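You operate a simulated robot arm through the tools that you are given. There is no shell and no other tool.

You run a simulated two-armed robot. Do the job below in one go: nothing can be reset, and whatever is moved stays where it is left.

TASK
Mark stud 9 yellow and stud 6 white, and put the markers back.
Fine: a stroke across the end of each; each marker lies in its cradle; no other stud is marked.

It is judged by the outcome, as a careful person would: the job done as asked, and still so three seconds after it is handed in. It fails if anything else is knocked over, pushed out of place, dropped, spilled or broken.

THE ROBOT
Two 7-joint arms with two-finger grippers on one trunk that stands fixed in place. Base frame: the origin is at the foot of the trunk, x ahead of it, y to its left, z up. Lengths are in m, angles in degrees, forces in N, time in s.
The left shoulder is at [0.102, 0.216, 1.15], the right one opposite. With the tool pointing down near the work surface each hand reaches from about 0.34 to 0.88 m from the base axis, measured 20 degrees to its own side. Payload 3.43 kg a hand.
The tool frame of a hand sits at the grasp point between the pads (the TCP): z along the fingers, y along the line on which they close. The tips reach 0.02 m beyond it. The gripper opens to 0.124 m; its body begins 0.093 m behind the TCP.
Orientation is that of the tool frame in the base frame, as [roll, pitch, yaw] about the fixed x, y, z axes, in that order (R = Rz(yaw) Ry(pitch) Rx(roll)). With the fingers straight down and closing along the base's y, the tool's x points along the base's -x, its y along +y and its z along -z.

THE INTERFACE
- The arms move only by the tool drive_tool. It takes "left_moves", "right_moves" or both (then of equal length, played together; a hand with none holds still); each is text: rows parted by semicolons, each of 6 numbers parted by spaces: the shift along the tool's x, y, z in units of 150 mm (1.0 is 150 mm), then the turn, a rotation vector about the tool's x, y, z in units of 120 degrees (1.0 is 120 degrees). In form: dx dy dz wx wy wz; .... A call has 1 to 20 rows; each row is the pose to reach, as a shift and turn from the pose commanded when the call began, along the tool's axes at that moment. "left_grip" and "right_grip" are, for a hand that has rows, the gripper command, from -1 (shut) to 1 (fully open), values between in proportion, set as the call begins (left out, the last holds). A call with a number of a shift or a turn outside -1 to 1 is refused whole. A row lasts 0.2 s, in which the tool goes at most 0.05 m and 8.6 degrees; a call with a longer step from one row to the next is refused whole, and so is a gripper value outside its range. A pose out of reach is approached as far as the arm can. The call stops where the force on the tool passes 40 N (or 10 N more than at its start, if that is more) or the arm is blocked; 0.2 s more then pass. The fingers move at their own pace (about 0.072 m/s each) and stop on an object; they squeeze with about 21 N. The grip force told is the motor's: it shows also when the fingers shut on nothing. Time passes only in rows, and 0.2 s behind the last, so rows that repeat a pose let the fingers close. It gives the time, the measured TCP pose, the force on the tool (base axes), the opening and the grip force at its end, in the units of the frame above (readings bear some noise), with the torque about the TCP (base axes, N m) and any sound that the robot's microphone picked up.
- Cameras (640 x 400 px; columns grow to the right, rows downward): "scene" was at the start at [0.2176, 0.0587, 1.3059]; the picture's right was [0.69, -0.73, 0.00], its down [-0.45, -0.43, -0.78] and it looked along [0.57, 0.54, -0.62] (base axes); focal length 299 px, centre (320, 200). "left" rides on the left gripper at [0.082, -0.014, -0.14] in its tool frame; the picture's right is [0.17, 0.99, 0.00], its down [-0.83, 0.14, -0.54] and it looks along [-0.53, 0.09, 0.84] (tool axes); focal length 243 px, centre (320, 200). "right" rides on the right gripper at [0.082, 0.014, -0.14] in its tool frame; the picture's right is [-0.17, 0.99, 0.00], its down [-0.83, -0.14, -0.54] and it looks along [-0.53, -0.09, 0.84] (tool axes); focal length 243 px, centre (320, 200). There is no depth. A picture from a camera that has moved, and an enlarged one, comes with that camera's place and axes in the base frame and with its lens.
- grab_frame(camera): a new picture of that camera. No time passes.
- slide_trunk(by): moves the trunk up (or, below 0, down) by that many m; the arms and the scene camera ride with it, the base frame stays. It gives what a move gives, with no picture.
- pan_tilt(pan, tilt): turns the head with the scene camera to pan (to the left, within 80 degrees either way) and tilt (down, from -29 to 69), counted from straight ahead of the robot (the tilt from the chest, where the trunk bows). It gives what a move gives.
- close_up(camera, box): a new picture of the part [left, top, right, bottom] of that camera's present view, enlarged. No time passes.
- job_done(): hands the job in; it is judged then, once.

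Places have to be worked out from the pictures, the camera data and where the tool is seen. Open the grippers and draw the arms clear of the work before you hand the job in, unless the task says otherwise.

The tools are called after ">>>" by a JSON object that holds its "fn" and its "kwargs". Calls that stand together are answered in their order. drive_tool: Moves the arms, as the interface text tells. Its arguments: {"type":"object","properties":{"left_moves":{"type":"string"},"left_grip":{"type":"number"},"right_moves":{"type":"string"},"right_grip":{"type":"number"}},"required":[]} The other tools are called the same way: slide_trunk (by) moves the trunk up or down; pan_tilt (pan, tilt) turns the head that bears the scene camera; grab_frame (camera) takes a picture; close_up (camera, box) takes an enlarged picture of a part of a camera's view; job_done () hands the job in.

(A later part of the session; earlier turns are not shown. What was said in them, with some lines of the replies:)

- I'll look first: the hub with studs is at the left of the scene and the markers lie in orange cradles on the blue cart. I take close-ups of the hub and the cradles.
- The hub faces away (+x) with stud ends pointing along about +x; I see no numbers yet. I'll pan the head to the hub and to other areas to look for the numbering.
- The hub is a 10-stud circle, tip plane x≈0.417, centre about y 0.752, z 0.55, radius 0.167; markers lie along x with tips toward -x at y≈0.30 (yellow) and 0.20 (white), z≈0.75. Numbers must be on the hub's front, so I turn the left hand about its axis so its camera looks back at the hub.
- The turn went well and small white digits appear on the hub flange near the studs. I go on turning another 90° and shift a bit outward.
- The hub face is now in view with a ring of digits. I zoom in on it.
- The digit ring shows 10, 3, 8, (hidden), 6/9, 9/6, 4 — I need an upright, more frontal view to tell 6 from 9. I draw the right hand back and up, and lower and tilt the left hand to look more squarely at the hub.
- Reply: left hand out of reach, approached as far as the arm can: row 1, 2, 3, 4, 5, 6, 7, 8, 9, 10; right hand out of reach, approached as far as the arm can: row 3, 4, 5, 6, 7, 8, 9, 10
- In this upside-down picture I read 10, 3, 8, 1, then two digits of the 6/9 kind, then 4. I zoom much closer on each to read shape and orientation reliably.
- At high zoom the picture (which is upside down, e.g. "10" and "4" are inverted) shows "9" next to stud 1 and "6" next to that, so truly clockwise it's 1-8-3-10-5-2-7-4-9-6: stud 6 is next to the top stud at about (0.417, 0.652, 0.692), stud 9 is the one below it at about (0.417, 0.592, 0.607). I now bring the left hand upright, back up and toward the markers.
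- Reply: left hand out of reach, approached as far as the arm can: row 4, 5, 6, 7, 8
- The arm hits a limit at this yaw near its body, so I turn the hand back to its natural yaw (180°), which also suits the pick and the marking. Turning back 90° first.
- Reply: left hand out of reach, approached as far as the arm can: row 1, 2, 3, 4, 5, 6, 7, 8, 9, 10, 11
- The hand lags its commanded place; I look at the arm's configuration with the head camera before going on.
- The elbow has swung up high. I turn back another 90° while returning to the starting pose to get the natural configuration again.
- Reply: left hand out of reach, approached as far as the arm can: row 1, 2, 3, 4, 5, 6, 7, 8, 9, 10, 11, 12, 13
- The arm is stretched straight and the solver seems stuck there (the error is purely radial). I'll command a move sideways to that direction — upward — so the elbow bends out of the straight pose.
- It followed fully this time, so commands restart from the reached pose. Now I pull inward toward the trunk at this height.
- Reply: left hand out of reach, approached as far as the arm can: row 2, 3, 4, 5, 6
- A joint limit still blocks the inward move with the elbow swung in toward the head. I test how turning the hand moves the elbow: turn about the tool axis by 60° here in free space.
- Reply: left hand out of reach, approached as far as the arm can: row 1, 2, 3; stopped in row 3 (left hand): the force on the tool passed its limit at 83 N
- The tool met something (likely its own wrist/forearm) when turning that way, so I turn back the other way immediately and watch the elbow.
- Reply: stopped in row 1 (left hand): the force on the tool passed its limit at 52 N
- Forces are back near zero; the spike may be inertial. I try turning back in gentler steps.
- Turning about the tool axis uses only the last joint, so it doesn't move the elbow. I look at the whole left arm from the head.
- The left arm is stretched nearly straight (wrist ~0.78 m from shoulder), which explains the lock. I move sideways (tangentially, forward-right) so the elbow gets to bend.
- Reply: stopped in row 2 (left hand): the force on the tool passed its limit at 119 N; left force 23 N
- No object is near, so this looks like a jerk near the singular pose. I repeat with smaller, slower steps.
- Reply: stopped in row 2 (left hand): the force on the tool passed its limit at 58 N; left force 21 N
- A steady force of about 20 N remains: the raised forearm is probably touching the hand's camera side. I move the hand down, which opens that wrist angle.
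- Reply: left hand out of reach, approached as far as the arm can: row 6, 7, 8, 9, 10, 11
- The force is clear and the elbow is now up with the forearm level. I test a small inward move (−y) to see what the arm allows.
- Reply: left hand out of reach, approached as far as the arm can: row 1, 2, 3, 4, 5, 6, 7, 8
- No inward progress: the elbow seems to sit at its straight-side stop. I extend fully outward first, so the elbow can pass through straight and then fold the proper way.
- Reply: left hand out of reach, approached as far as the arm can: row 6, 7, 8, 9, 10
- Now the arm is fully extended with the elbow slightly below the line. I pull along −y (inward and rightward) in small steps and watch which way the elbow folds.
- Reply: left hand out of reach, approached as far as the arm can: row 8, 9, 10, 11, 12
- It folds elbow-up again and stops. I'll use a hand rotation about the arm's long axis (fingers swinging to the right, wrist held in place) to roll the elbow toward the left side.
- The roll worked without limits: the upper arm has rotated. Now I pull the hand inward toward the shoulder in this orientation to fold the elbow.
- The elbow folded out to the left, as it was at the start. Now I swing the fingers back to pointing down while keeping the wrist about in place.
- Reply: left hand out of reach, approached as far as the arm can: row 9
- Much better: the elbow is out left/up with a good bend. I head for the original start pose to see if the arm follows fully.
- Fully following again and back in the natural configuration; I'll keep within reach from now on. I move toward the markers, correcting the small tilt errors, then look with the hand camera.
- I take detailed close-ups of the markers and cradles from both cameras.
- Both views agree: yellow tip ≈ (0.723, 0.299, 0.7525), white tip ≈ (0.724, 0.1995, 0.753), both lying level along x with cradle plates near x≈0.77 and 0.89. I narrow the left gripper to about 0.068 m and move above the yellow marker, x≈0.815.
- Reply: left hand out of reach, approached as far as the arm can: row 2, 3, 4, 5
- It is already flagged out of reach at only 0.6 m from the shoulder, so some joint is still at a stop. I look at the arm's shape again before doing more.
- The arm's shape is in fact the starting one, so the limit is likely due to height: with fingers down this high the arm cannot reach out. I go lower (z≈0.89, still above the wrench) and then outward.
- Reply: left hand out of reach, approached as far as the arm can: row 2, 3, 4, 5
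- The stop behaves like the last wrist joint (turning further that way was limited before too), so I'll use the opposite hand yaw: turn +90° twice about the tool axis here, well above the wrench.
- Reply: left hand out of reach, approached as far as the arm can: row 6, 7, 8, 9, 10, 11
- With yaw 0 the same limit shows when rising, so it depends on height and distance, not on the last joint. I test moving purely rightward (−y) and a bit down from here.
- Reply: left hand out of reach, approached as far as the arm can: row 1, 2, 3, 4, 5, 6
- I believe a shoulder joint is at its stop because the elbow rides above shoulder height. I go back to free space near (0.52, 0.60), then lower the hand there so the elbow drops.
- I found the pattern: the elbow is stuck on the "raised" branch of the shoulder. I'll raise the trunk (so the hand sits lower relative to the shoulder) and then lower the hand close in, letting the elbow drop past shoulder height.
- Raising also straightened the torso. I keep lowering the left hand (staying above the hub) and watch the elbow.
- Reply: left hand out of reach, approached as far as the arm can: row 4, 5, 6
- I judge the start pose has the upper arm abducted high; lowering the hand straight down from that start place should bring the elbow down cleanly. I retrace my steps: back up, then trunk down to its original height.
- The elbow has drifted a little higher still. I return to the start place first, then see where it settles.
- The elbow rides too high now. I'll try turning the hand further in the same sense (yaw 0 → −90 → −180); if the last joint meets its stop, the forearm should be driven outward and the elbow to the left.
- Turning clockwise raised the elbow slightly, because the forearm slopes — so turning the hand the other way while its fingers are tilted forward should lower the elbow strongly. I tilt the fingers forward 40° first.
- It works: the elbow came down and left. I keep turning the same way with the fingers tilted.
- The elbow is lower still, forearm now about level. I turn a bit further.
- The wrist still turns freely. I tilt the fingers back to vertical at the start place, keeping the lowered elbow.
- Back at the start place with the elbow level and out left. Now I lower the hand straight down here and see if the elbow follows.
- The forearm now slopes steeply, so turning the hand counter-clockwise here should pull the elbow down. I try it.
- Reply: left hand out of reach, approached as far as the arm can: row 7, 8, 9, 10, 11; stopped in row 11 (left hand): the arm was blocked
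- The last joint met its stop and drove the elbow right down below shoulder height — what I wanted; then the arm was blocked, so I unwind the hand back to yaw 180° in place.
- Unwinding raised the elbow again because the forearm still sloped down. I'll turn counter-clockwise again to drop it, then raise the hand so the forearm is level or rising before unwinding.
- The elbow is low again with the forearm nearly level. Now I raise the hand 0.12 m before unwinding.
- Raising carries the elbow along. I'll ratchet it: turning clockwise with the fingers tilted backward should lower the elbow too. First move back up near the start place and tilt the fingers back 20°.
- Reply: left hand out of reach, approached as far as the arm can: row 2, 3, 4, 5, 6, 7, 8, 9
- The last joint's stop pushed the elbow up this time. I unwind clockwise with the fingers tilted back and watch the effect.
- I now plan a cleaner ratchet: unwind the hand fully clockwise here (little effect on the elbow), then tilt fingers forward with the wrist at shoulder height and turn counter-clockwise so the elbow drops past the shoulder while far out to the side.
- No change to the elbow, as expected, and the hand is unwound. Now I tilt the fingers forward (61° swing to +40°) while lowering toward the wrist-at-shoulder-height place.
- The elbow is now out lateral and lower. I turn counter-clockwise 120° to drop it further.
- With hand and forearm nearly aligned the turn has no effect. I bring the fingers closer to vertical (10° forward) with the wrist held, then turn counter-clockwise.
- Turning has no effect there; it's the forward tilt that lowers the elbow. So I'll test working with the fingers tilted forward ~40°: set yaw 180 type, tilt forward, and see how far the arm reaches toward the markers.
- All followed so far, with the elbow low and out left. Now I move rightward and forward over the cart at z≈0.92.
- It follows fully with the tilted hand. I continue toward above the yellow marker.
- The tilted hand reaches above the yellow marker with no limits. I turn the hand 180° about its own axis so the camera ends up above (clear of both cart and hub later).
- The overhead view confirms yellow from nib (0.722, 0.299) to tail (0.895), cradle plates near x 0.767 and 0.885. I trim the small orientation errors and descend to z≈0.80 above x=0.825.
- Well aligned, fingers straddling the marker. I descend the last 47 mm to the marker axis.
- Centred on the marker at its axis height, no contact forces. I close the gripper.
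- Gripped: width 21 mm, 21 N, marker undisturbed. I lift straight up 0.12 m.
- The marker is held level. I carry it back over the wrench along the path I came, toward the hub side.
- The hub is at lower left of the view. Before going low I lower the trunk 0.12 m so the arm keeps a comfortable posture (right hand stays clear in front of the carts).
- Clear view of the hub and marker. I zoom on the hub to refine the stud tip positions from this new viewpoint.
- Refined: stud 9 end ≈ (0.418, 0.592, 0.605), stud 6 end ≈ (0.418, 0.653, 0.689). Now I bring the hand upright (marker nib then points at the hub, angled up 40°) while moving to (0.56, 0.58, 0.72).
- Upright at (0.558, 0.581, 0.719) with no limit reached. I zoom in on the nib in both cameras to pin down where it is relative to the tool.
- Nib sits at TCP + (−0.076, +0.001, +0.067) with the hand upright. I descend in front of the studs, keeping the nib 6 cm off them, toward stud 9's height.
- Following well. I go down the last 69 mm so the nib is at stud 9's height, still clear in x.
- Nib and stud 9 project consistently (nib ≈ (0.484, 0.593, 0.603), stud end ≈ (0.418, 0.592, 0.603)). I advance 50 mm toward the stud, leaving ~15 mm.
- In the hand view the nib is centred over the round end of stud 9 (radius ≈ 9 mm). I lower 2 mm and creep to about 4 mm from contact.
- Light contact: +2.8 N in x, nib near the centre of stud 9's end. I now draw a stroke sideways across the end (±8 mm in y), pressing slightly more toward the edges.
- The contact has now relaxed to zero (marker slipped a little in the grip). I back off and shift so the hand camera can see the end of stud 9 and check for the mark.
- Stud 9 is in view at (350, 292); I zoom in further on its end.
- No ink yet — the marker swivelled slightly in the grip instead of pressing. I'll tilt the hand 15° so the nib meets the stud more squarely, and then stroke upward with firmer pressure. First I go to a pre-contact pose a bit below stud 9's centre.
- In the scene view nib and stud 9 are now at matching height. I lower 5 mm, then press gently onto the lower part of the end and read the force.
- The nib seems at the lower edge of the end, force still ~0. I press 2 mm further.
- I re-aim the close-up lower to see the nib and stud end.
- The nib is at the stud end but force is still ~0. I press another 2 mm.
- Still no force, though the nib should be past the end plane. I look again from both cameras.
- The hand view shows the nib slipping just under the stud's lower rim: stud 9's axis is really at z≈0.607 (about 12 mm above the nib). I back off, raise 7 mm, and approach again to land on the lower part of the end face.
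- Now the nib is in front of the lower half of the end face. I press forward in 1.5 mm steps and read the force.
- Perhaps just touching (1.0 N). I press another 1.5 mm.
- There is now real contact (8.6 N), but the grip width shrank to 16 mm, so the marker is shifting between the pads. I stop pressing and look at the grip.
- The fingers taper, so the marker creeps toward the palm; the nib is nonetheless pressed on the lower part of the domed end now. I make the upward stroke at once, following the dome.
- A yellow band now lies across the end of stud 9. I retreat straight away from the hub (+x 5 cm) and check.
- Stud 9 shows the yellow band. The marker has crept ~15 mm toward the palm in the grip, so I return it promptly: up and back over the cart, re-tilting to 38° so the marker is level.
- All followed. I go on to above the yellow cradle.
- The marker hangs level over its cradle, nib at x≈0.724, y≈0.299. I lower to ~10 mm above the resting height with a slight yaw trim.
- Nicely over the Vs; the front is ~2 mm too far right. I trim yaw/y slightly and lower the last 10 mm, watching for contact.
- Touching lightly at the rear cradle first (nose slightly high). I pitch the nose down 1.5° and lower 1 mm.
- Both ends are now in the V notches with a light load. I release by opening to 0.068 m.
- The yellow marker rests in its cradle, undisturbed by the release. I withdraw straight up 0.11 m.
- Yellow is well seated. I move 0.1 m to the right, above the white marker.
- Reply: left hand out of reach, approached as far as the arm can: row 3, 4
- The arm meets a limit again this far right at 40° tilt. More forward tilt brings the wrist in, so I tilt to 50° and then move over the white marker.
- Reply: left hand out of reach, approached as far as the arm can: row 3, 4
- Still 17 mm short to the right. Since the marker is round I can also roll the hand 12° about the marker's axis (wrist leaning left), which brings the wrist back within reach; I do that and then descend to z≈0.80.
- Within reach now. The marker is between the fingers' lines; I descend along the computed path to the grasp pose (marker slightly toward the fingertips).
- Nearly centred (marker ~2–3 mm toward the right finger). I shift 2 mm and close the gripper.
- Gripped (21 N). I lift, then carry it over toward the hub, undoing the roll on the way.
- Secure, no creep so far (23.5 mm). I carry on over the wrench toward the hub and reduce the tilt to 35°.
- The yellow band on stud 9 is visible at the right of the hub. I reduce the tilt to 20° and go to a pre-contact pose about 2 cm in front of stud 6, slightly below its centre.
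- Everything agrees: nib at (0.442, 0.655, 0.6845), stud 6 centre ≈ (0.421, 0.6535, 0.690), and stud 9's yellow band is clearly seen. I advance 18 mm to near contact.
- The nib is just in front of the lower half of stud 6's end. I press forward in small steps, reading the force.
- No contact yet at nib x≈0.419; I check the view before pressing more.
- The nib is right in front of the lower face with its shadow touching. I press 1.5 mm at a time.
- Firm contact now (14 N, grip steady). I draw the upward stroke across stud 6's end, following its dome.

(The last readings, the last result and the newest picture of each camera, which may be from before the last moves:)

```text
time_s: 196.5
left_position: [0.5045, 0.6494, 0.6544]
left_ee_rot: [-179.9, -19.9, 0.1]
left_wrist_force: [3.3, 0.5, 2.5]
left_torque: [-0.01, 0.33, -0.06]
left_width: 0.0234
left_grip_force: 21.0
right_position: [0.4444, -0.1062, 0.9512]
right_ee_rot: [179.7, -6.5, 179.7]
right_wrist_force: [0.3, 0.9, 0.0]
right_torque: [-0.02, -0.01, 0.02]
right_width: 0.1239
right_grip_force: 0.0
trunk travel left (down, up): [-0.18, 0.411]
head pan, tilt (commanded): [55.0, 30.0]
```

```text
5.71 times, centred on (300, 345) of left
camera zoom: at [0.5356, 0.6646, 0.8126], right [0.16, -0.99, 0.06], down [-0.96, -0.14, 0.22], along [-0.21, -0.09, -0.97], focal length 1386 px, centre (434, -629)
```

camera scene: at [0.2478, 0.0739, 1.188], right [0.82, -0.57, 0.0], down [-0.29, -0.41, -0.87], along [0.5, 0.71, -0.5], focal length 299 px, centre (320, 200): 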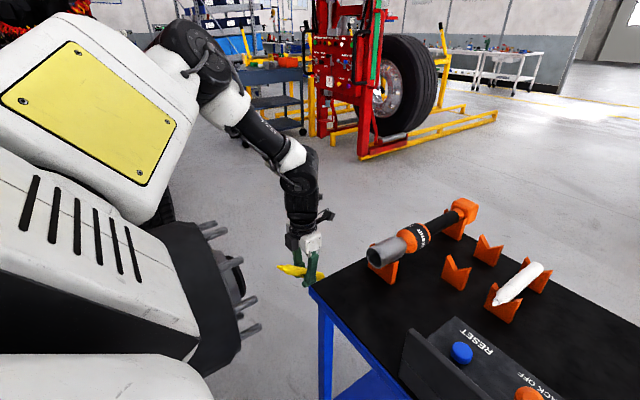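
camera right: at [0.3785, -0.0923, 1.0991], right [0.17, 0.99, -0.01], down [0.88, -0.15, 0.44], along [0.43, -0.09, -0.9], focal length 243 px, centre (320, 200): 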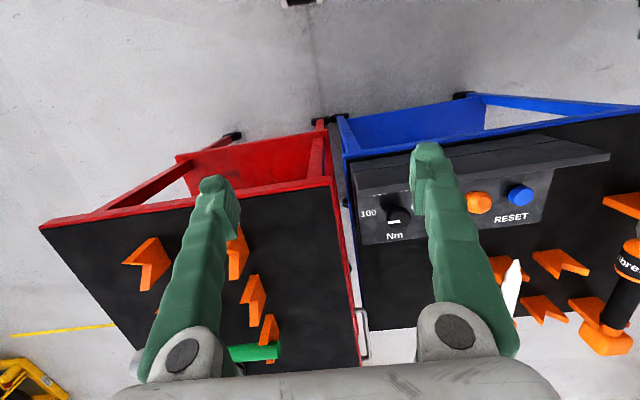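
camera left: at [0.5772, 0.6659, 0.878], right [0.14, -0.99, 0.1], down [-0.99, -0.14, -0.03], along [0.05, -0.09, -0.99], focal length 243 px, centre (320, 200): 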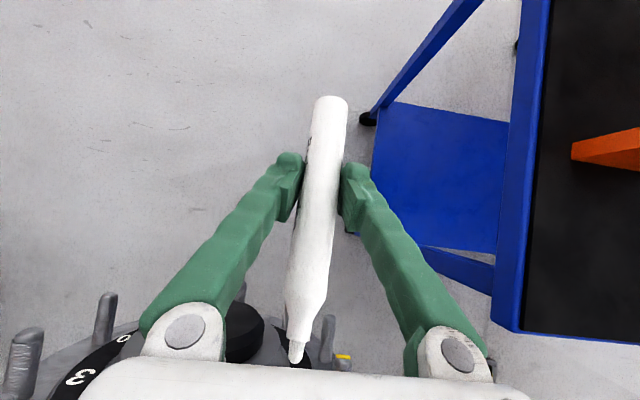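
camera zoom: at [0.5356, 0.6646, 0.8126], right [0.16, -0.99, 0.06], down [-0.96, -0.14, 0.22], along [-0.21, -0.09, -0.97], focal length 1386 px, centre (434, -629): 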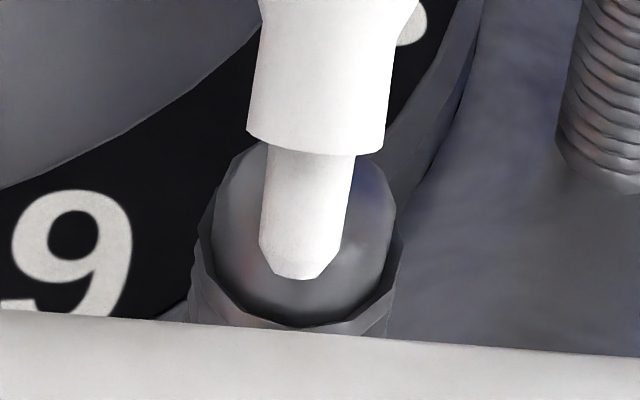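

The stroke ended on the upper part (still in contact) but I see no ink beside the nib yet. I return to the centre with pressure and sweep sideways ±7 mm.

>>> {"fn": "drive_tool", "kwargs": {"left_moves": "0.0045 0 0.0229 0 0 0; -0.0045 0 0.0416 0 0 0; -0.0051 -0.012 0.0414 0 0 0; -0.0076 -0.024 0.0405 0 0 0; -0.012 -0.036 0.0389 0 0 0; -0.0177 -0.0467 0.0368 0 0 0; -0.012 -0.036 0.0389 0 0 0; -0.0076 -0.024 0.0405 0 0 0; -0.0051 -0.012 0.0414 0 0 0; -0.0045 0 0.0416 0 0 0; -0.0051 0.012 0.0414 0 0 0; -0.0076 0.024 0.0405 0 0 0; -0.012 0.036 0.0389 0 0 0; -0.0177 0.0467 0.0368 0 0 0; -0.0076 0.024 0.0405 0 0 0; -0.0045 0 0.0416 0 0 0"}}

>>> {"fn": "close_up", "kwargs": {"camera": "left", "box": [250, 310, 350, 380]}}

```text
time_s: 199.9
left_position: [0.5076, 0.6489, 0.6474]
left_ee_rot: [179.8, -20.0, 0.1]
left_wrist_force: [0.3, 0.4, -0.5]
left_torque: [-0.02, 0.0, -0.01]
left_width: 0.0236
left_grip_force: 21.1
right_position: [0.4444, -0.106, 0.9515]
right_ee_rot: [179.6, -6.4, 179.7]
right_wrist_force: [0.6, -0.5, 0.3]
right_torque: [-0.03, 0.03, -0.03]
right_width: 0.1241
right_grip_force: 0.1
trunk travel left (down, up): [-0.18, 0.411]
head pan, tilt (commanded): [55.0, 30.0]
```

```text
5.71 times, centred on (300, 345) of left
camera zoom: at [0.5379, 0.663, 0.8057], right [0.16, -0.99, 0.06], down [-0.96, -0.14, 0.22], along [-0.21, -0.09, -0.97], focal length 1386 px, centre (434, -629)
```

zoom: 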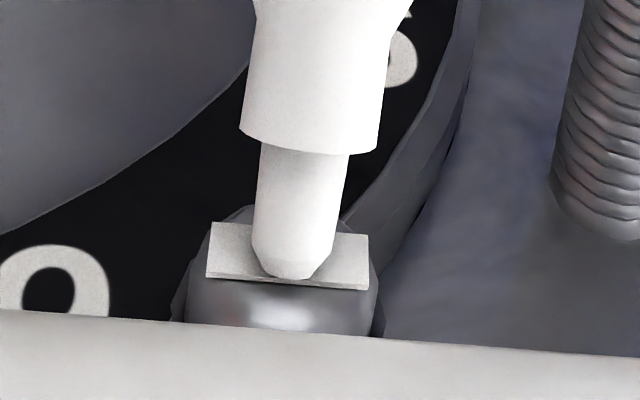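

A white band now lies across stud 6's end. I retreat 5 cm straight out and check both studs and how the marker sits in the hand.

>>> {"fn": "drive_tool", "kwargs": {"left_moves": "0.06 0 0.022 0 0 0; 0.15 0 0.055 0 0 0; 0.24 0 0.087 0 0 0; 0.3133 0 0.114 0 0 0"}}

>>> {"fn": "grab_frame", "kwargs": {"camera": "left"}}

>>> {"fn": "close_up", "kwargs": {"camera": "left", "box": [220, 270, 400, 380]}}

>>> {"fn": "close_up", "kwargs": {"camera": "scene", "box": [220, 220, 340, 310]}}

```text
time_s: 200.9
left_position: [0.5581, 0.6493, 0.6467]
left_ee_rot: [180.0, -20.0, 0.2]
left_wrist_force: [-0.6, 0.2, -0.9]
left_torque: [-0.01, 0.02, -0.02]
left_width: 0.0239
left_grip_force: 21.3
right_position: [0.4441, -0.1064, 0.9507]
right_ee_rot: [179.7, -6.4, 179.6]
right_wrist_force: [0.4, -0.5, -0.7]
right_torque: [-0.01, 0.04, -0.01]
right_width: 0.1239
right_grip_force: 0.2
trunk travel left (down, up): [-0.18, 0.411]
head pan, tilt (commanded): [55.0, 30.0]
```

```text
taken
camera left: at [0.5883, 0.6639, 0.8066], right [0.16, -0.99, 0.06], down [-0.96, -0.14, 0.22], along [-0.21, -0.09, -0.97], focal length 243 px, centre (320, 200)
```

left: 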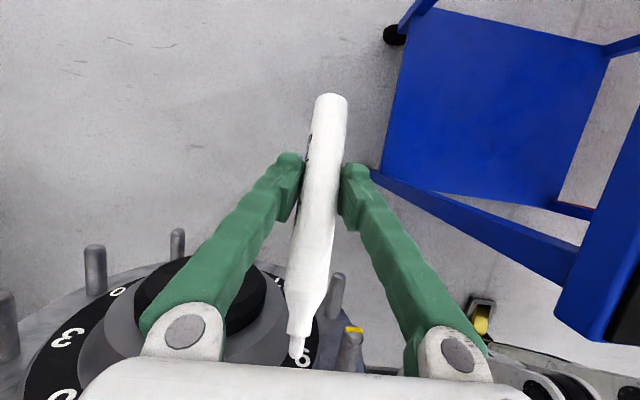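

```text
3.56 times, centred on (310, 325) of left
camera zoom: at [0.5883, 0.6639, 0.8066], right [0.16, -0.99, 0.06], down [-0.96, -0.14, 0.22], along [-0.21, -0.09, -0.97], focal length 863 px, centre (356, -244)
```

zoom: 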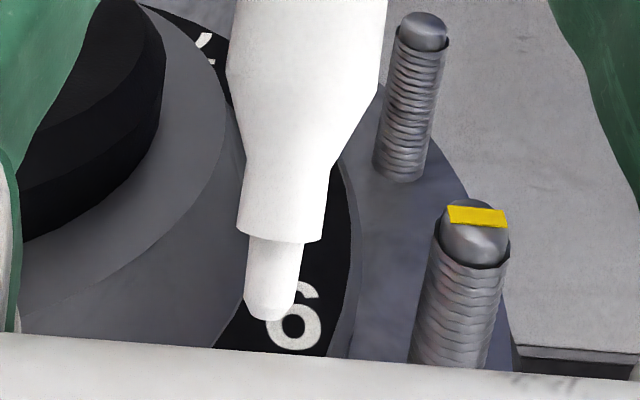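

```text
4.44 times, centred on (280, 265) of scene
camera zoom: at [0.2476, 0.0736, 1.1881], right [0.82, -0.57, 0.0], down [-0.29, -0.41, -0.87], along [0.5, 0.71, -0.5], focal length 1328 px, centre (498, -89)
```

zoom: 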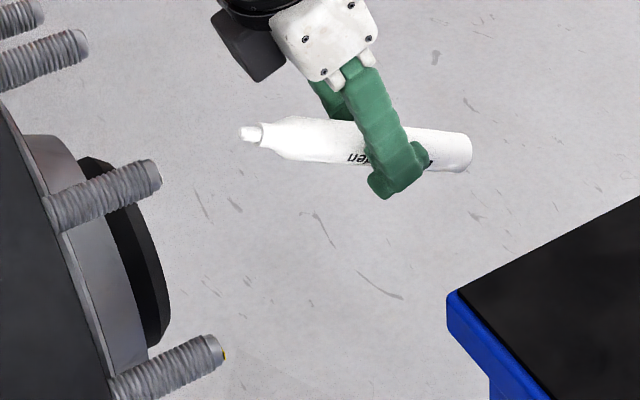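

Yellow on 9 and white on 6 look right, and the marker has hardly moved in the grip. I carry it back: up, over the wrench, tilting back to 50°.

>>> {"fn": "drive_tool", "kwargs": {"left_moves": "0.12 0.015 -0.2 0 0.031 0; 0.25 0.03 -0.4 0 0.0625 0; 0.38 0.05 -0.61 0 0.094 0; 0.507 0.0667 -0.809 0 0.125 0"}}

>>> {"fn": "drive_tool", "kwargs": {"left_moves": "0.11 0.17 -0.12 0 0.025 0; 0.23 0.35 -0.23 0 0.05 0; 0.34 0.52 -0.35 0 0.075 0; 0.455 0.69 -0.46 0 0.1 0; 0.569 0.867 -0.579 0 0.125 0"}}

>>> {"fn": "drive_tool", "kwargs": {"left_moves": "0.086 0.187 0.1 0 0 0; 0.17 0.37 0.2 0 0 0; 0.26 0.56 0.31 0 0 0; 0.34 0.75 0.41 0 0 0; 0.429 0.933 0.511 0 0 0"}}

```text
time_s: 201.9
left_position: [0.587, 0.6376, 0.7893]
left_ee_rot: [179.9, -35.1, 0.1]
left_wrist_force: [-0.9, 0.3, -0.1]
left_torque: [0.01, 0.01, -0.01]
left_width: 0.0234
left_grip_force: 20.3
right_position: [0.4447, -0.1061, 0.9505]
right_ee_rot: [179.8, -6.4, 179.7]
right_wrist_force: [0.3, 0.3, 0.1]
right_torque: [0.01, 0.0, -0.01]
right_width: 0.124
right_grip_force: 0.0
trunk travel left (down, up): [-0.18, 0.411]
head pan, tilt (commanded): [55.0, 30.0]
```

```text
time_s: 203.1
left_position: [0.6074, 0.509, 0.9073]
left_ee_rot: [-180.0, -50.1, 0.1]
left_wrist_force: [0.3, -0.5, -0.8]
left_torque: [0.0, 0.01, 0.03]
left_width: 0.0235
left_grip_force: 20.8
right_position: [0.4447, -0.1053, 0.9512]
right_ee_rot: [179.7, -6.3, 179.8]
right_wrist_force: [-0.7, -0.2, 0.8]
right_torque: [0.02, 0.02, 0.0]
right_width: 0.1239
right_grip_force: 0.1
trunk travel left (down, up): [-0.18, 0.411]
head pan, tilt (commanded): [55.0, 30.0]
```

```text
time_s: 204.3
left_position: [0.711, 0.3692, 0.906]
left_ee_rot: [-179.9, -50.0, 0.2]
left_wrist_force: [1.3, 0.0, -0.7]
left_torque: [0.04, 0.04, 0.05]
left_width: 0.0234
left_grip_force: 21.1
right_position: [0.4455, -0.1057, 0.9494]
right_ee_rot: [179.6, -6.4, 179.8]
right_wrist_force: [0.1, 0.0, -0.5]
right_torque: [-0.01, 0.02, 0.01]
right_width: 0.1238
right_grip_force: 0.0
trunk travel left (down, up): [-0.18, 0.411]
head pan, tilt (commanded): [55.0, 30.0]
```

All followed. Now above the cart I move toward the white cradle while rolling the hand 12° as at the pick.

>>> {"fn": "drive_tool", "kwargs": {"left_moves": "0.056 0.15 0.147 -0.016 0 -0.019; 0.11 0.3 0.29 -0.032 0 -0.038; 0.167 0.445 0.44 -0.048 0 -0.0575; 0.223 0.593 0.587 -0.0643 0 -0.0766"}}

>>> {"fn": "grab_frame", "kwargs": {"camera": "left"}}

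```text
time_s: 205.3
left_position: [0.7965, 0.2787, 0.8755]
left_ee_rot: [161.7, -48.6, 14.1]
left_wrist_force: [0.6, -0.4, -0.5]
left_torque: [0.05, 0.01, 0.03]
left_width: 0.0233
left_grip_force: 20.8
right_position: [0.4457, -0.1055, 0.951]
right_ee_rot: [179.8, -6.4, 179.8]
right_wrist_force: [0.5, -0.8, 0.7]
right_torque: [0.03, 0.0, 0.05]
right_width: 0.1237
right_grip_force: 0.1
trunk travel left (down, up): [-0.18, 0.411]
head pan, tilt (commanded): [55.0, 30.0]
```

```text
taken
camera left: at [0.7425, 0.3257, 1.021], right [0.11, -0.94, 0.33], down [-0.95, -0.2, -0.25], along [0.3, -0.29, -0.91], focal length 243 px, centre (320, 200)
```

left: 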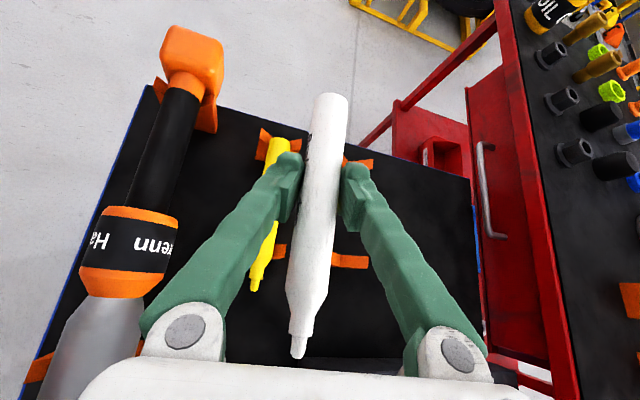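

I move over the white cradle, stopping ~4 cm above the resting height.

>>> {"fn": "drive_tool", "kwargs": {"left_moves": "-0.07 0.12 0.12 0 0 0; -0.16 0.23 0.25 0 0 0; -0.255 0.33 0.39 0 0 0; -0.351 0.4215 0.521 0 0 0"}}

>>> {"fn": "grab_frame", "kwargs": {"camera": "left"}}

>>> {"fn": "pan_tilt", "kwargs": {"pan": 25, "tilt": 42}}

>>> {"fn": "close_up", "kwargs": {"camera": "scene", "box": [280, 110, 400, 210]}}

```text
time_s: 206.3
left_position: [0.8245, 0.1997, 0.8001]
left_ee_rot: [161.6, -48.6, 14.0]
left_wrist_force: [0.3, 0.0, -1.2]
left_torque: [-0.02, -0.03, 0.0]
left_width: 0.0234
left_grip_force: 20.6
right_position: [0.4445, -0.105, 0.9516]
right_ee_rot: [179.7, -6.3, 179.7]
right_wrist_force: [-1.2, 0.6, -0.2]
right_torque: [0.01, 0.01, -0.01]
right_width: 0.1241
right_grip_force: 0.1
trunk travel left (down, up): [-0.18, 0.411]
head pan, tilt (commanded): [55.0, 30.0]
```

```text
taken
camera left: at [0.77, 0.2465, 0.9457], right [0.11, -0.94, 0.33], down [-0.95, -0.2, -0.25], along [0.3, -0.28, -0.91], focal length 243 px, centre (320, 200)
```

left: 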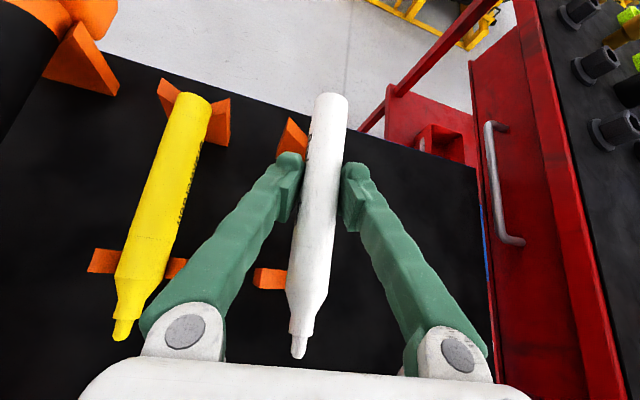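

```text
time_s: 207.3
left_position: [0.8234, 0.2008, 0.8007]
left_ee_rot: [161.6, -48.6, 14.1]
left_wrist_force: [0.4, 0.3, -1.1]
left_torque: [0.04, -0.02, -0.04]
left_width: 0.0234
left_grip_force: 21.3
right_position: [0.4444, -0.1051, 0.9502]
right_ee_rot: [179.7, -6.3, 179.7]
right_wrist_force: [-0.2, 0.6, 0.6]
right_torque: [0.0, -0.01, -0.03]
right_width: 0.124
right_grip_force: 0.0
trunk travel left (down, up): [-0.18, 0.411]
head pan, tilt (commanded): [25.0, 42.0]
```

```text
4.00 times, centred on (340, 160) of scene
camera zoom: at [0.2713, 0.035, 1.1699], right [0.42, -0.91, 0.0], down [-0.61, -0.28, -0.74], along [0.67, 0.31, -0.67], focal length 1195 px, centre (240, 360)
```

zoom: 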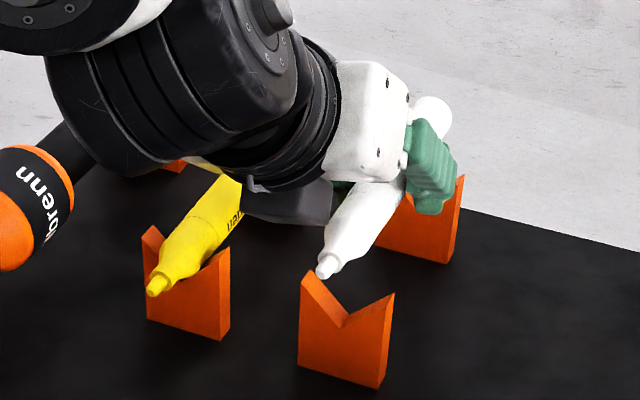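

Aligned above its cradle. I lower to a few mm above the resting height and look.

>>> {"fn": "drive_tool", "kwargs": {"left_moves": "-0.05 -0.009 0.038 0 0 0; -0.1 -0.018 0.077 0 0 0; -0.15 -0.027 0.115 0 0 0; -0.199 -0.0364 0.1537 0 0 0"}}

>>> {"fn": "grab_frame", "kwargs": {"camera": "left"}}

>>> {"fn": "close_up", "kwargs": {"camera": "scene", "box": [290, 130, 390, 210]}}

```text
time_s: 208.3
left_position: [0.8233, 0.1982, 0.7635]
left_ee_rot: [161.7, -48.7, 14.1]
left_wrist_force: [0.0, 0.1, -0.6]
left_torque: [0.0, -0.02, 0.01]
left_width: 0.0235
left_grip_force: 21.0
right_position: [0.4446, -0.105, 0.9503]
right_ee_rot: [179.7, -6.5, 179.6]
right_wrist_force: [0.8, 0.1, 0.3]
right_torque: [0.03, 0.0, -0.01]
right_width: 0.1239
right_grip_force: 0.0
trunk travel left (down, up): [-0.18, 0.411]
head pan, tilt (commanded): [25.0, 42.0]
```

```text
taken
camera left: at [0.7685, 0.2442, 0.9095], right [0.11, -0.94, 0.33], down [-0.95, -0.2, -0.26], along [0.3, -0.28, -0.91], focal length 243 px, centre (320, 200)
```

left: 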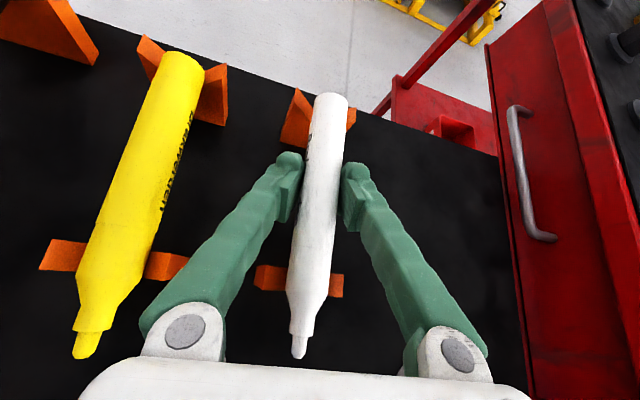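

```text
5.00 times, centred on (340, 170) of scene
camera zoom: at [0.2714, 0.0349, 1.1698], right [0.42, -0.91, 0.0], down [-0.61, -0.28, -0.74], along [0.67, 0.31, -0.67], focal length 1494 px, centre (220, 350)
```

zoom: 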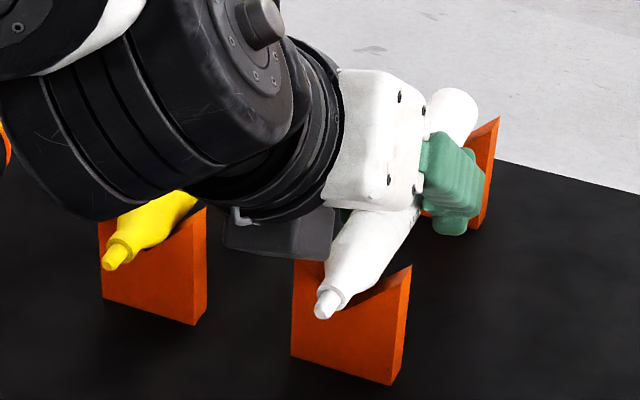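

Well lined up with both Vs. I lower the last 5 mm and read the force.

>>> {"fn": "drive_tool", "kwargs": {"left_moves": "-0.01 -0.003 0.0085 0 0 0; -0.018 -0.005 0.015 0 0 0; -0.025 -0.0069 0.021 0 0 0"}}

>>> {"fn": "close_up", "kwargs": {"camera": "scene", "box": [290, 140, 370, 200]}}

```text
time_s: 209.1
left_position: [0.8231, 0.1964, 0.7595]
left_ee_rot: [161.6, -48.6, 14.1]
left_wrist_force: [-0.3, 2.0, 3.6]
left_torque: [0.03, 0.22, -0.12]
left_width: 0.0233
left_grip_force: 21.6
right_position: [0.4437, -0.1054, 0.9508]
right_ee_rot: [179.8, -6.4, 179.8]
right_wrist_force: [-0.4, -0.3, -0.5]
right_torque: [0.0, 0.03, 0.01]
right_width: 0.1239
right_grip_force: 0.0
trunk travel left (down, up): [-0.18, 0.411]
head pan, tilt (commanded): [25.0, 42.0]
```

```text
6.67 times, centred on (330, 170) of scene
camera zoom: at [0.2709, 0.035, 1.17], right [0.42, -0.91, 0.0], down [-0.61, -0.28, -0.74], along [0.67, 0.31, -0.67], focal length 1992 px, centre (253, 400)
```

zoom: 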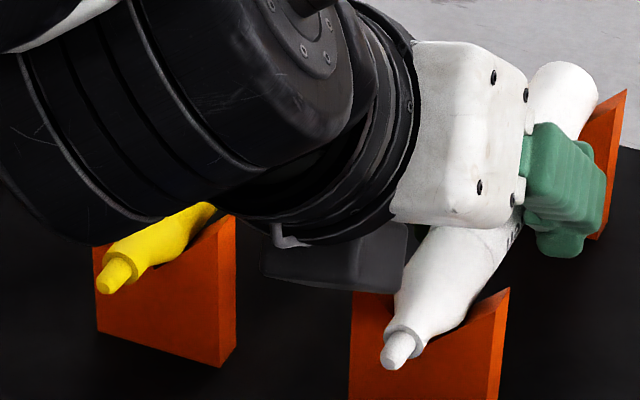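

Touching the front cradle first with a slight sideways load. I shift 1.5 mm left, pitch the nose up 0.7°, and lower 0.5 mm.

>>> {"fn": "drive_tool", "kwargs": {"left_moves": "0.0008 -0.005 -0.0006 0.0005 -0.003 -0.0004; -0.001 -0.0105 0.0008 0.0009 -0.0057 -0.0008; -0.001 -0.0105 0.0008 0.0009 -0.0057 -0.0008"}}

```text
time_s: 209.9
left_position: [0.8219, 0.1986, 0.7587]
left_ee_rot: [162.0, -47.9, 13.9]
left_wrist_force: [0.1, 0.8, 2.1]
left_torque: [-0.04, -0.16, 0.11]
left_width: 0.0235
left_grip_force: 21.0
right_position: [0.4442, -0.1043, 0.9522]
right_ee_rot: [179.7, -6.2, 179.8]
right_wrist_force: [0.1, 0.0, -0.2]
right_torque: [0.0, -0.01, -0.04]
right_width: 0.124
right_grip_force: 0.1
trunk travel left (down, up): [-0.18, 0.411]
head pan, tilt (commanded): [25.0, 42.0]
```

Both ends are now essentially seated. I release by opening to 0.068 m.

>>> {"fn": "drive_tool", "kwargs": {"left_moves": "0 0 0 0 0 0; 0 0 0 0 0 0; 0 0 0 0 0 0; 0 0 0 0 0 0; 0 0 0 0 0 0", "left_grip": 0.1}}

>>> {"fn": "grab_frame", "kwargs": {"camera": "left"}}

>>> {"fn": "close_up", "kwargs": {"camera": "scene", "box": [290, 140, 370, 200]}}

```text
time_s: 211.1
left_position: [0.8214, 0.1987, 0.7578]
left_ee_rot: [161.9, -47.9, 14.0]
left_wrist_force: [-0.1, 0.6, -0.3]
left_torque: [-0.05, 0.01, -0.01]
left_width: 0.0682
left_grip_force: 0.0
right_position: [0.4445, -0.1057, 0.9504]
right_ee_rot: [179.7, -6.5, 179.7]
right_wrist_force: [-0.2, 1.4, -0.6]
right_torque: [-0.02, -0.01, 0.02]
right_width: 0.1242
right_grip_force: 0.0
trunk travel left (down, up): [-0.18, 0.411]
head pan, tilt (commanded): [25.0, 42.0]
```

```text
taken
camera left: at [0.77, 0.2449, 0.9049], right [0.11, -0.94, 0.33], down [-0.95, -0.2, -0.24], along [0.29, -0.28, -0.91], focal length 243 px, centre (320, 200)
```

left: 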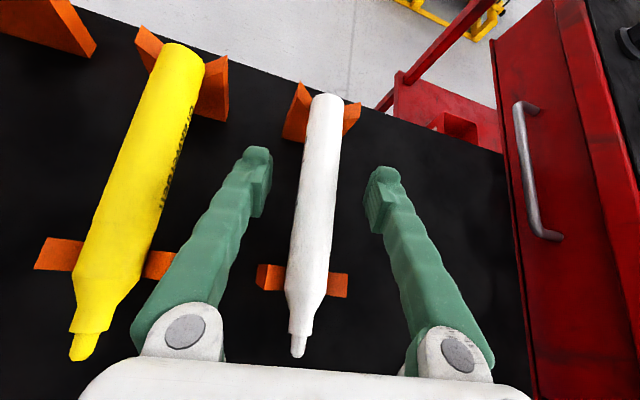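

```text
6.67 times, centred on (330, 170) of scene
camera zoom: at [0.2712, 0.0348, 1.1699], right [0.42, -0.91, 0.0], down [-0.61, -0.28, -0.74], along [0.67, 0.31, -0.67], focal length 1992 px, centre (253, 400)
```

zoom: 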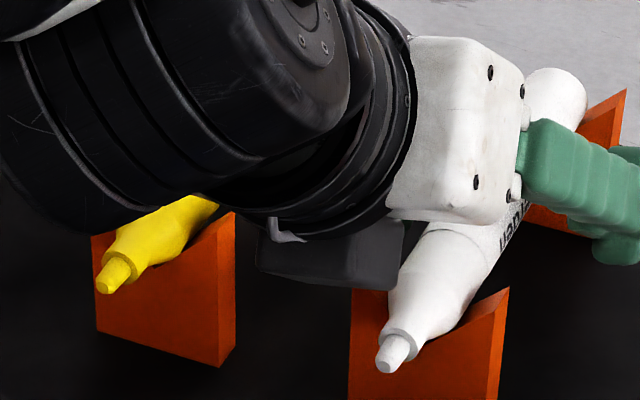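

The white marker stays in its cradle. I withdraw straight up 0.1 m.

>>> {"fn": "drive_tool", "kwargs": {"left_moves": "0.05 0.014 -0.043 0 0 0; 0.12 0.034 -0.1 0 0 0; 0.24 0.07 -0.21 0 0 0; 0.37 0.1 -0.32 0 0 0; 0.493 0.139 -0.426 0 0 0"}}

>>> {"fn": "grab_frame", "kwargs": {"camera": "left"}}

>>> {"fn": "close_up", "kwargs": {"camera": "scene", "box": [280, 120, 400, 220]}}

```text
time_s: 212.3
left_position: [0.8216, 0.1995, 0.8597]
left_ee_rot: [161.9, -48.0, 13.8]
left_wrist_force: [-0.2, 0.0, -0.2]
left_torque: [0.01, 0.04, 0.0]
left_width: 0.0682
left_grip_force: 0.0
right_position: [0.4427, -0.1061, 0.9513]
right_ee_rot: [179.7, -6.3, 179.8]
right_wrist_force: [0.1, -0.1, 0.5]
right_torque: [0.01, -0.03, 0.0]
right_width: 0.1237
right_grip_force: 0.1
trunk travel left (down, up): [-0.18, 0.411]
head pan, tilt (commanded): [25.0, 42.0]
```

```text
taken
camera left: at [0.7689, 0.2447, 1.0061], right [0.11, -0.94, 0.33], down [-0.95, -0.2, -0.24], along [0.29, -0.28, -0.91], focal length 243 px, centre (320, 200)
```

left: 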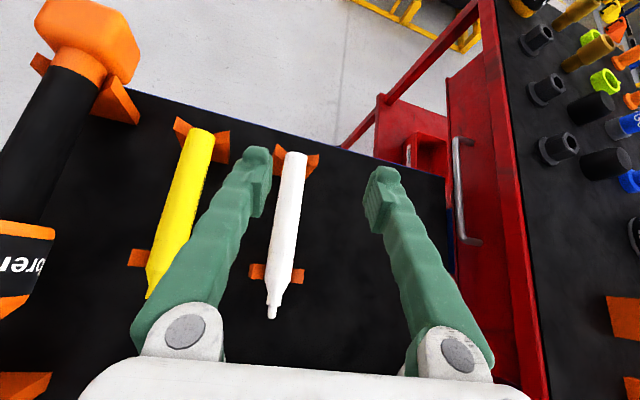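

```text
4.00 times, centred on (340, 170) of scene
camera zoom: at [0.2707, 0.0346, 1.17], right [0.42, -0.91, 0.0], down [-0.61, -0.28, -0.74], along [0.67, 0.31, -0.67], focal length 1195 px, centre (240, 320)
```

zoom: 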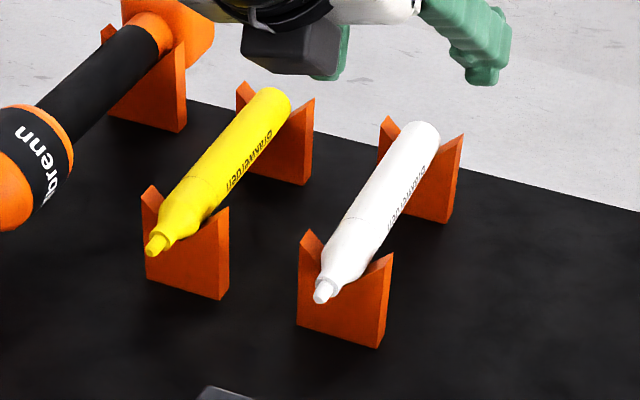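

Both markers lie in their cradles. I draw the left arm back over the wrench, then toward the hub front to verify the marks.

>>> {"fn": "drive_tool", "kwargs": {"left_moves": "-0.02 -0.16 -0.14 0.0128 0 0.0153; -0.04 -0.32 -0.28 0.0257 0 0.0306; -0.06 -0.48 -0.42 0.0386 0 0.046; -0.08 -0.64 -0.56 0.0514 0 0.0613; -0.098 -0.806 -0.701 0.0643 0 0.0766"}}

>>> {"fn": "drive_tool", "kwargs": {"left_moves": "-0.055 -0.19 -0.13 0 0 0; -0.11 -0.39 -0.26 0 0 0; -0.165 -0.58 -0.38 0 0 0; -0.22 -0.77 -0.51 0 0 0; -0.275 -0.967 -0.639 0 0 0"}}

>>> {"fn": "drive_tool", "kwargs": {"left_moves": "-0.05 -0.19 0.01 0 -0.05 0; -0.1 -0.39 0.01 0 -0.1 0; -0.15 -0.58 0.02 0 -0.15 0; -0.2 -0.77 0.02 0 -0.2 0; -0.239 -0.967 0.027 0 -0.25 0"}}

>>> {"fn": "grab_frame", "kwargs": {"camera": "left"}}

```text
time_s: 213.5
left_position: [0.731, 0.3311, 0.8903]
left_ee_rot: [180.0, -49.4, 0.0]
left_wrist_force: [-1.0, -0.2, -0.3]
left_torque: [0.02, -0.02, -0.04]
left_width: 0.0681
left_grip_force: 0.0
right_position: [0.444, -0.1046, 0.9527]
right_ee_rot: [179.7, -6.3, 179.7]
right_wrist_force: [-0.6, 0.1, -1.5]
right_torque: [-0.01, -0.01, 0.02]
right_width: 0.124
right_grip_force: 0.1
trunk travel left (down, up): [-0.18, 0.411]
head pan, tilt (commanded): [25.0, 42.0]
```

```text
time_s: 214.7
left_position: [0.6322, 0.4751, 0.9177]
left_ee_rot: [179.8, -49.5, 0.2]
left_wrist_force: [-0.5, 0.6, -0.7]
left_torque: [-0.01, -0.05, -0.03]
left_width: 0.068
left_grip_force: 0.1
right_position: [0.4437, -0.1041, 0.9503]
right_ee_rot: [179.8, -6.3, 179.8]
right_wrist_force: [-0.6, 0.4, -0.1]
right_torque: [-0.04, -0.03, -0.01]
right_width: 0.1241
right_grip_force: 0.1
trunk travel left (down, up): [-0.18, 0.411]
head pan, tilt (commanded): [25.0, 42.0]
```

```text
time_s: 215.9
left_position: [0.611, 0.6186, 0.8894]
left_ee_rot: [179.9, -19.3, 0.2]
left_wrist_force: [0.2, 0.2, 0.1]
left_torque: [-0.02, 0.05, -0.03]
left_width: 0.0682
left_grip_force: 0.0
right_position: [0.4441, -0.1054, 0.9499]
right_ee_rot: [179.7, -6.4, 179.7]
right_wrist_force: [0.4, -0.7, -0.1]
right_torque: [0.01, 0.01, -0.02]
right_width: 0.1242
right_grip_force: 0.1
trunk travel left (down, up): [-0.18, 0.411]
head pan, tilt (commanded): [25.0, 42.0]
```

```text
taken
camera left: at [0.6432, 0.6339, 1.0474], right [0.16, -0.99, 0.06], down [-0.96, -0.14, 0.24], along [-0.23, -0.09, -0.97], focal length 243 px, centre (320, 200)
```

left: 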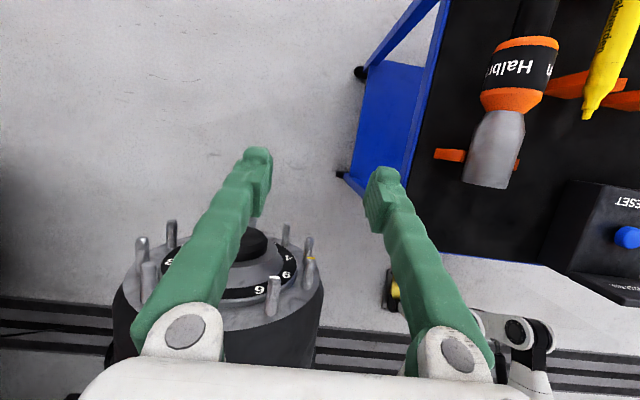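

I zoom in to verify the two marked studs and the others.

>>> {"fn": "close_up", "kwargs": {"camera": "left", "box": [230, 220, 340, 330]}}

>>> {"fn": "close_up", "kwargs": {"camera": "left", "box": [250, 235, 330, 305]}}

>>> {"fn": "close_up", "kwargs": {"camera": "left", "box": [110, 210, 230, 320]}}

```text
3.64 times, centred on (285, 275) of left
camera zoom: at [0.6432, 0.6339, 1.0474], right [0.16, -0.99, 0.06], down [-0.96, -0.14, 0.24], along [-0.23, -0.09, -0.97], focal length 882 px, centre (447, -73)
```

zoom: 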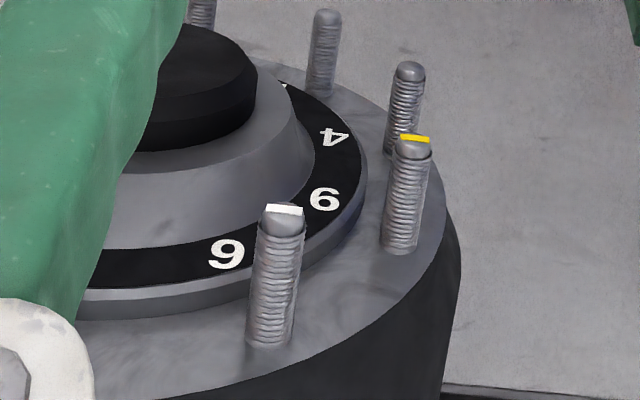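

```text
5.71 times, centred on (290, 270) of left
camera zoom: at [0.6432, 0.6339, 1.0474], right [0.16, -0.99, 0.06], down [-0.96, -0.14, 0.24], along [-0.23, -0.09, -0.97], focal length 1386 px, centre (491, -200)
```

zoom: 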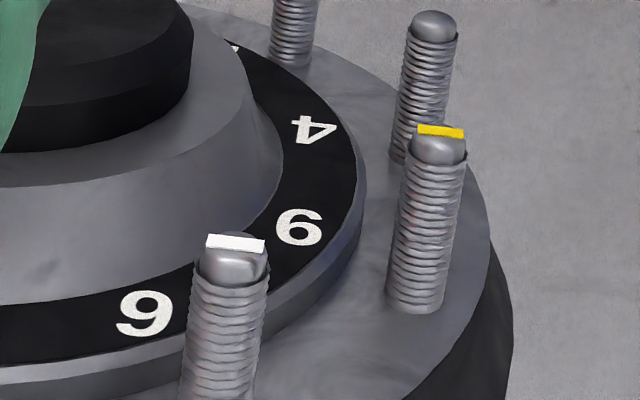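

```text
3.64 times, centred on (170, 265) of left
camera zoom: at [0.6432, 0.6339, 1.0474], right [0.16, -0.99, 0.06], down [-0.96, -0.14, 0.24], along [-0.23, -0.09, -0.97], focal length 882 px, centre (866, -36)
```

zoom: 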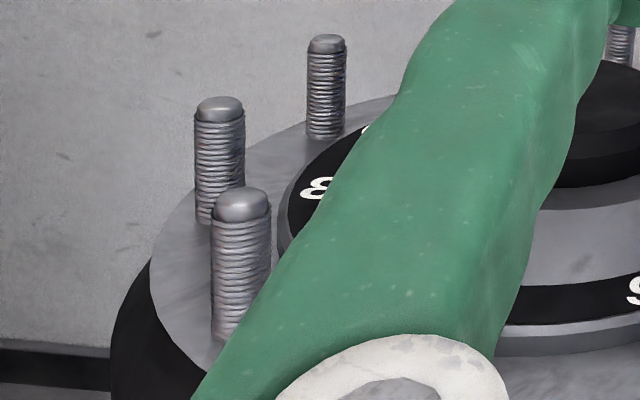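

White on one, yellow on the next, no other stud marked. I re-check the digits at high magnification to be sure which is 6 and which is 9.

>>> {"fn": "close_up", "kwargs": {"camera": "left", "box": [255, 265, 285, 300]}}

>>> {"fn": "close_up", "kwargs": {"camera": "left", "box": [278, 258, 300, 285]}}

>>> {"fn": "close_up", "kwargs": {"camera": "left", "box": [280, 240, 305, 265]}}

```text
11.43 times, centred on (270, 282) of left
camera zoom: at [0.6432, 0.6339, 1.0474], right [0.16, -0.99, 0.06], down [-0.96, -0.14, 0.24], along [-0.23, -0.09, -0.97], focal length 2773 px, centre (891, -743)
```

zoom: 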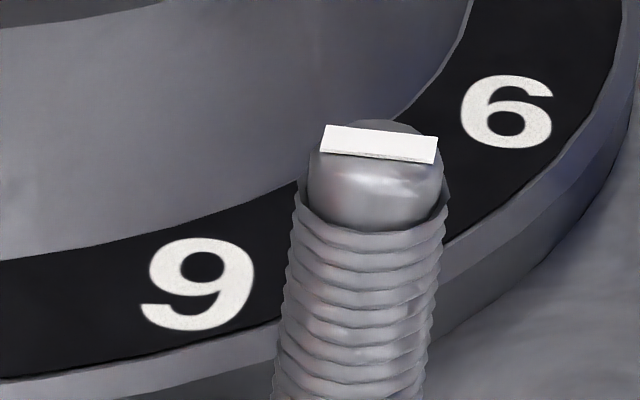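

```text
14.81 times, centred on (289, 272) of left
camera zoom: at [0.6432, 0.6339, 1.0474], right [0.16, -0.99, 0.06], down [-0.96, -0.14, 0.24], along [-0.23, -0.09, -0.97], focal length 3594 px, centre (779, -859)
```

zoom: 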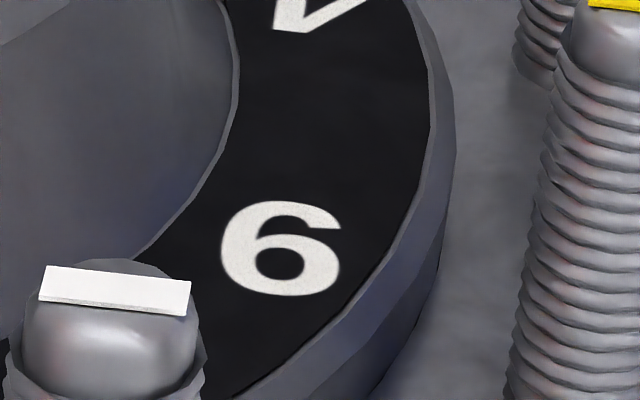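

```text
16.00 times, centred on (292, 252) of left
camera zoom: at [0.6432, 0.6339, 1.0474], right [0.16, -0.99, 0.06], down [-0.96, -0.14, 0.24], along [-0.23, -0.09, -0.97], focal length 3882 px, centre (760, -640)
```

zoom: 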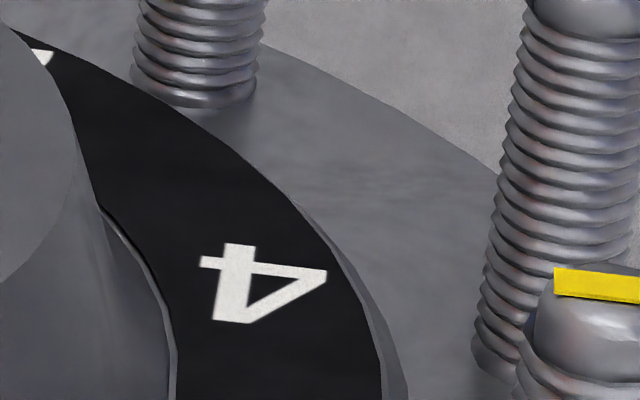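

In this inverted view the white-marked stud's digit looks like "9" (truly 6) and the yellow one's like "6" (truly 9) — correct. I open the gripper fully and draw the left hand up and away.

>>> {"fn": "drive_tool", "kwargs": {"left_moves": "-0.045 0.117 -0.175 0 0 0; -0.09 0.23 -0.35 0 0 0; -0.135 0.35 -0.52 0 0 0; -0.179 0.467 -0.699 0 0 0; -0.179 0.467 -0.699 0 0 0", "left_grip": 1}}

>>> {"fn": "grab_frame", "kwargs": {"camera": "scene"}}

>>> {"fn": "close_up", "kwargs": {"camera": "scene", "box": [230, 100, 410, 240]}}

>>> {"fn": "grab_frame", "kwargs": {"camera": "left"}}

```text
time_s: 217.1
left_position: [0.5516, 0.5491, 0.9795]
left_ee_rot: [180.0, -19.3, 0.1]
left_wrist_force: [0.6, -0.2, 0.0]
left_torque: [0.0, 0.03, -0.01]
left_width: 0.1242
left_grip_force: 0.0
right_position: [0.4448, -0.1055, 0.9506]
right_ee_rot: [179.7, -6.4, 179.8]
right_wrist_force: [0.3, 0.0, 0.4]
right_torque: [0.0, -0.02, 0.02]
right_width: 0.1242
right_grip_force: 0.0
trunk travel left (down, up): [-0.18, 0.411]
head pan, tilt (commanded): [25.0, 42.0]
```

```text
taken
camera scene: at [0.2718, 0.0353, 1.1697], right [0.42, -0.91, 0.0], down [-0.61, -0.28, -0.74], along [0.67, 0.31, -0.67], focal length 299 px, centre (320, 200)
```

scene: 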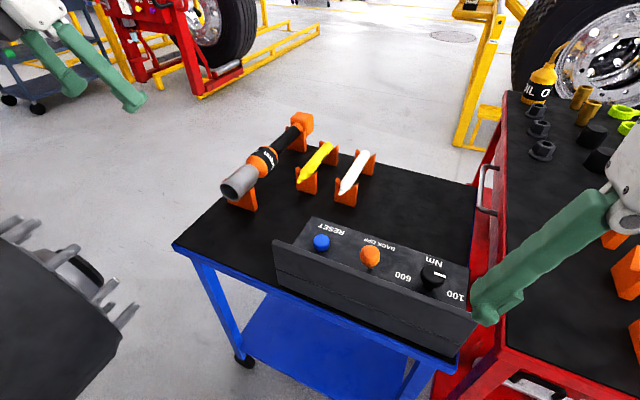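

```text
2.86 times, centred on (320, 170) of scene
camera zoom: at [0.2718, 0.0353, 1.1697], right [0.42, -0.91, 0.0], down [-0.61, -0.28, -0.74], along [0.67, 0.31, -0.67], focal length 854 px, centre (320, 286)
```

zoom: 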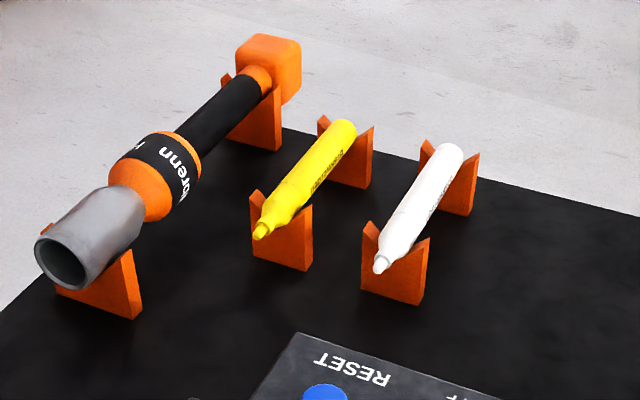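

```text
taken
camera left: at [0.5832, 0.5644, 1.1392], right [0.16, -0.99, 0.06], down [-0.96, -0.14, 0.23], along [-0.22, -0.09, -0.97], focal length 243 px, centre (320, 200)
```

left: 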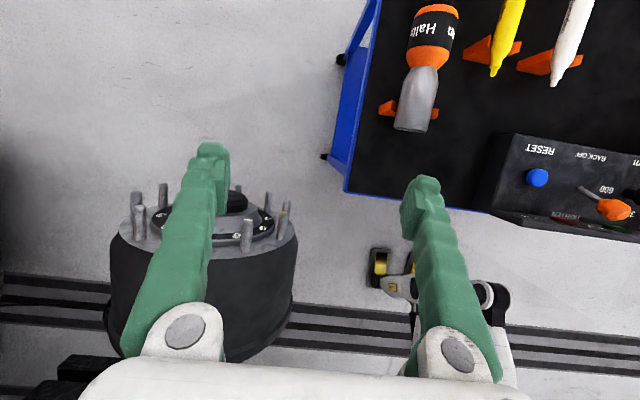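

Both markers lie in their cradles, the wrench and everything else are undisturbed, studs 9 and 6 carry their yellow and white strokes, both grippers are open and clear. I hand the job in.

>>> {"fn": "job_done", "kwargs": {}}

```text
The job is handed in.
```

Stud 9 has a yellow stroke across its end, and stud 6 has a white one. Both markers are back in their cradles.

- **Stud numbers:** the wrist camera sees the hub upside down, where 6 and 9 look swapped. I checked the digits zoomed in, both before marking and again at the end, and the colours are on the right studs.
- **Other studs:** I saw no ink on any other stud in the closing views, though a few were partly hidden by the fingers.
- **Everything else:** the wrench and the other items on the cart look undisturbed. Early on, the left arm's force limit stopped it a few times while it was up in free space. I saw no sign that it touched anything but itself.
- **Finish:** both grippers are open and clear of the work. The trunk ended about 12 cm lower than where it started.
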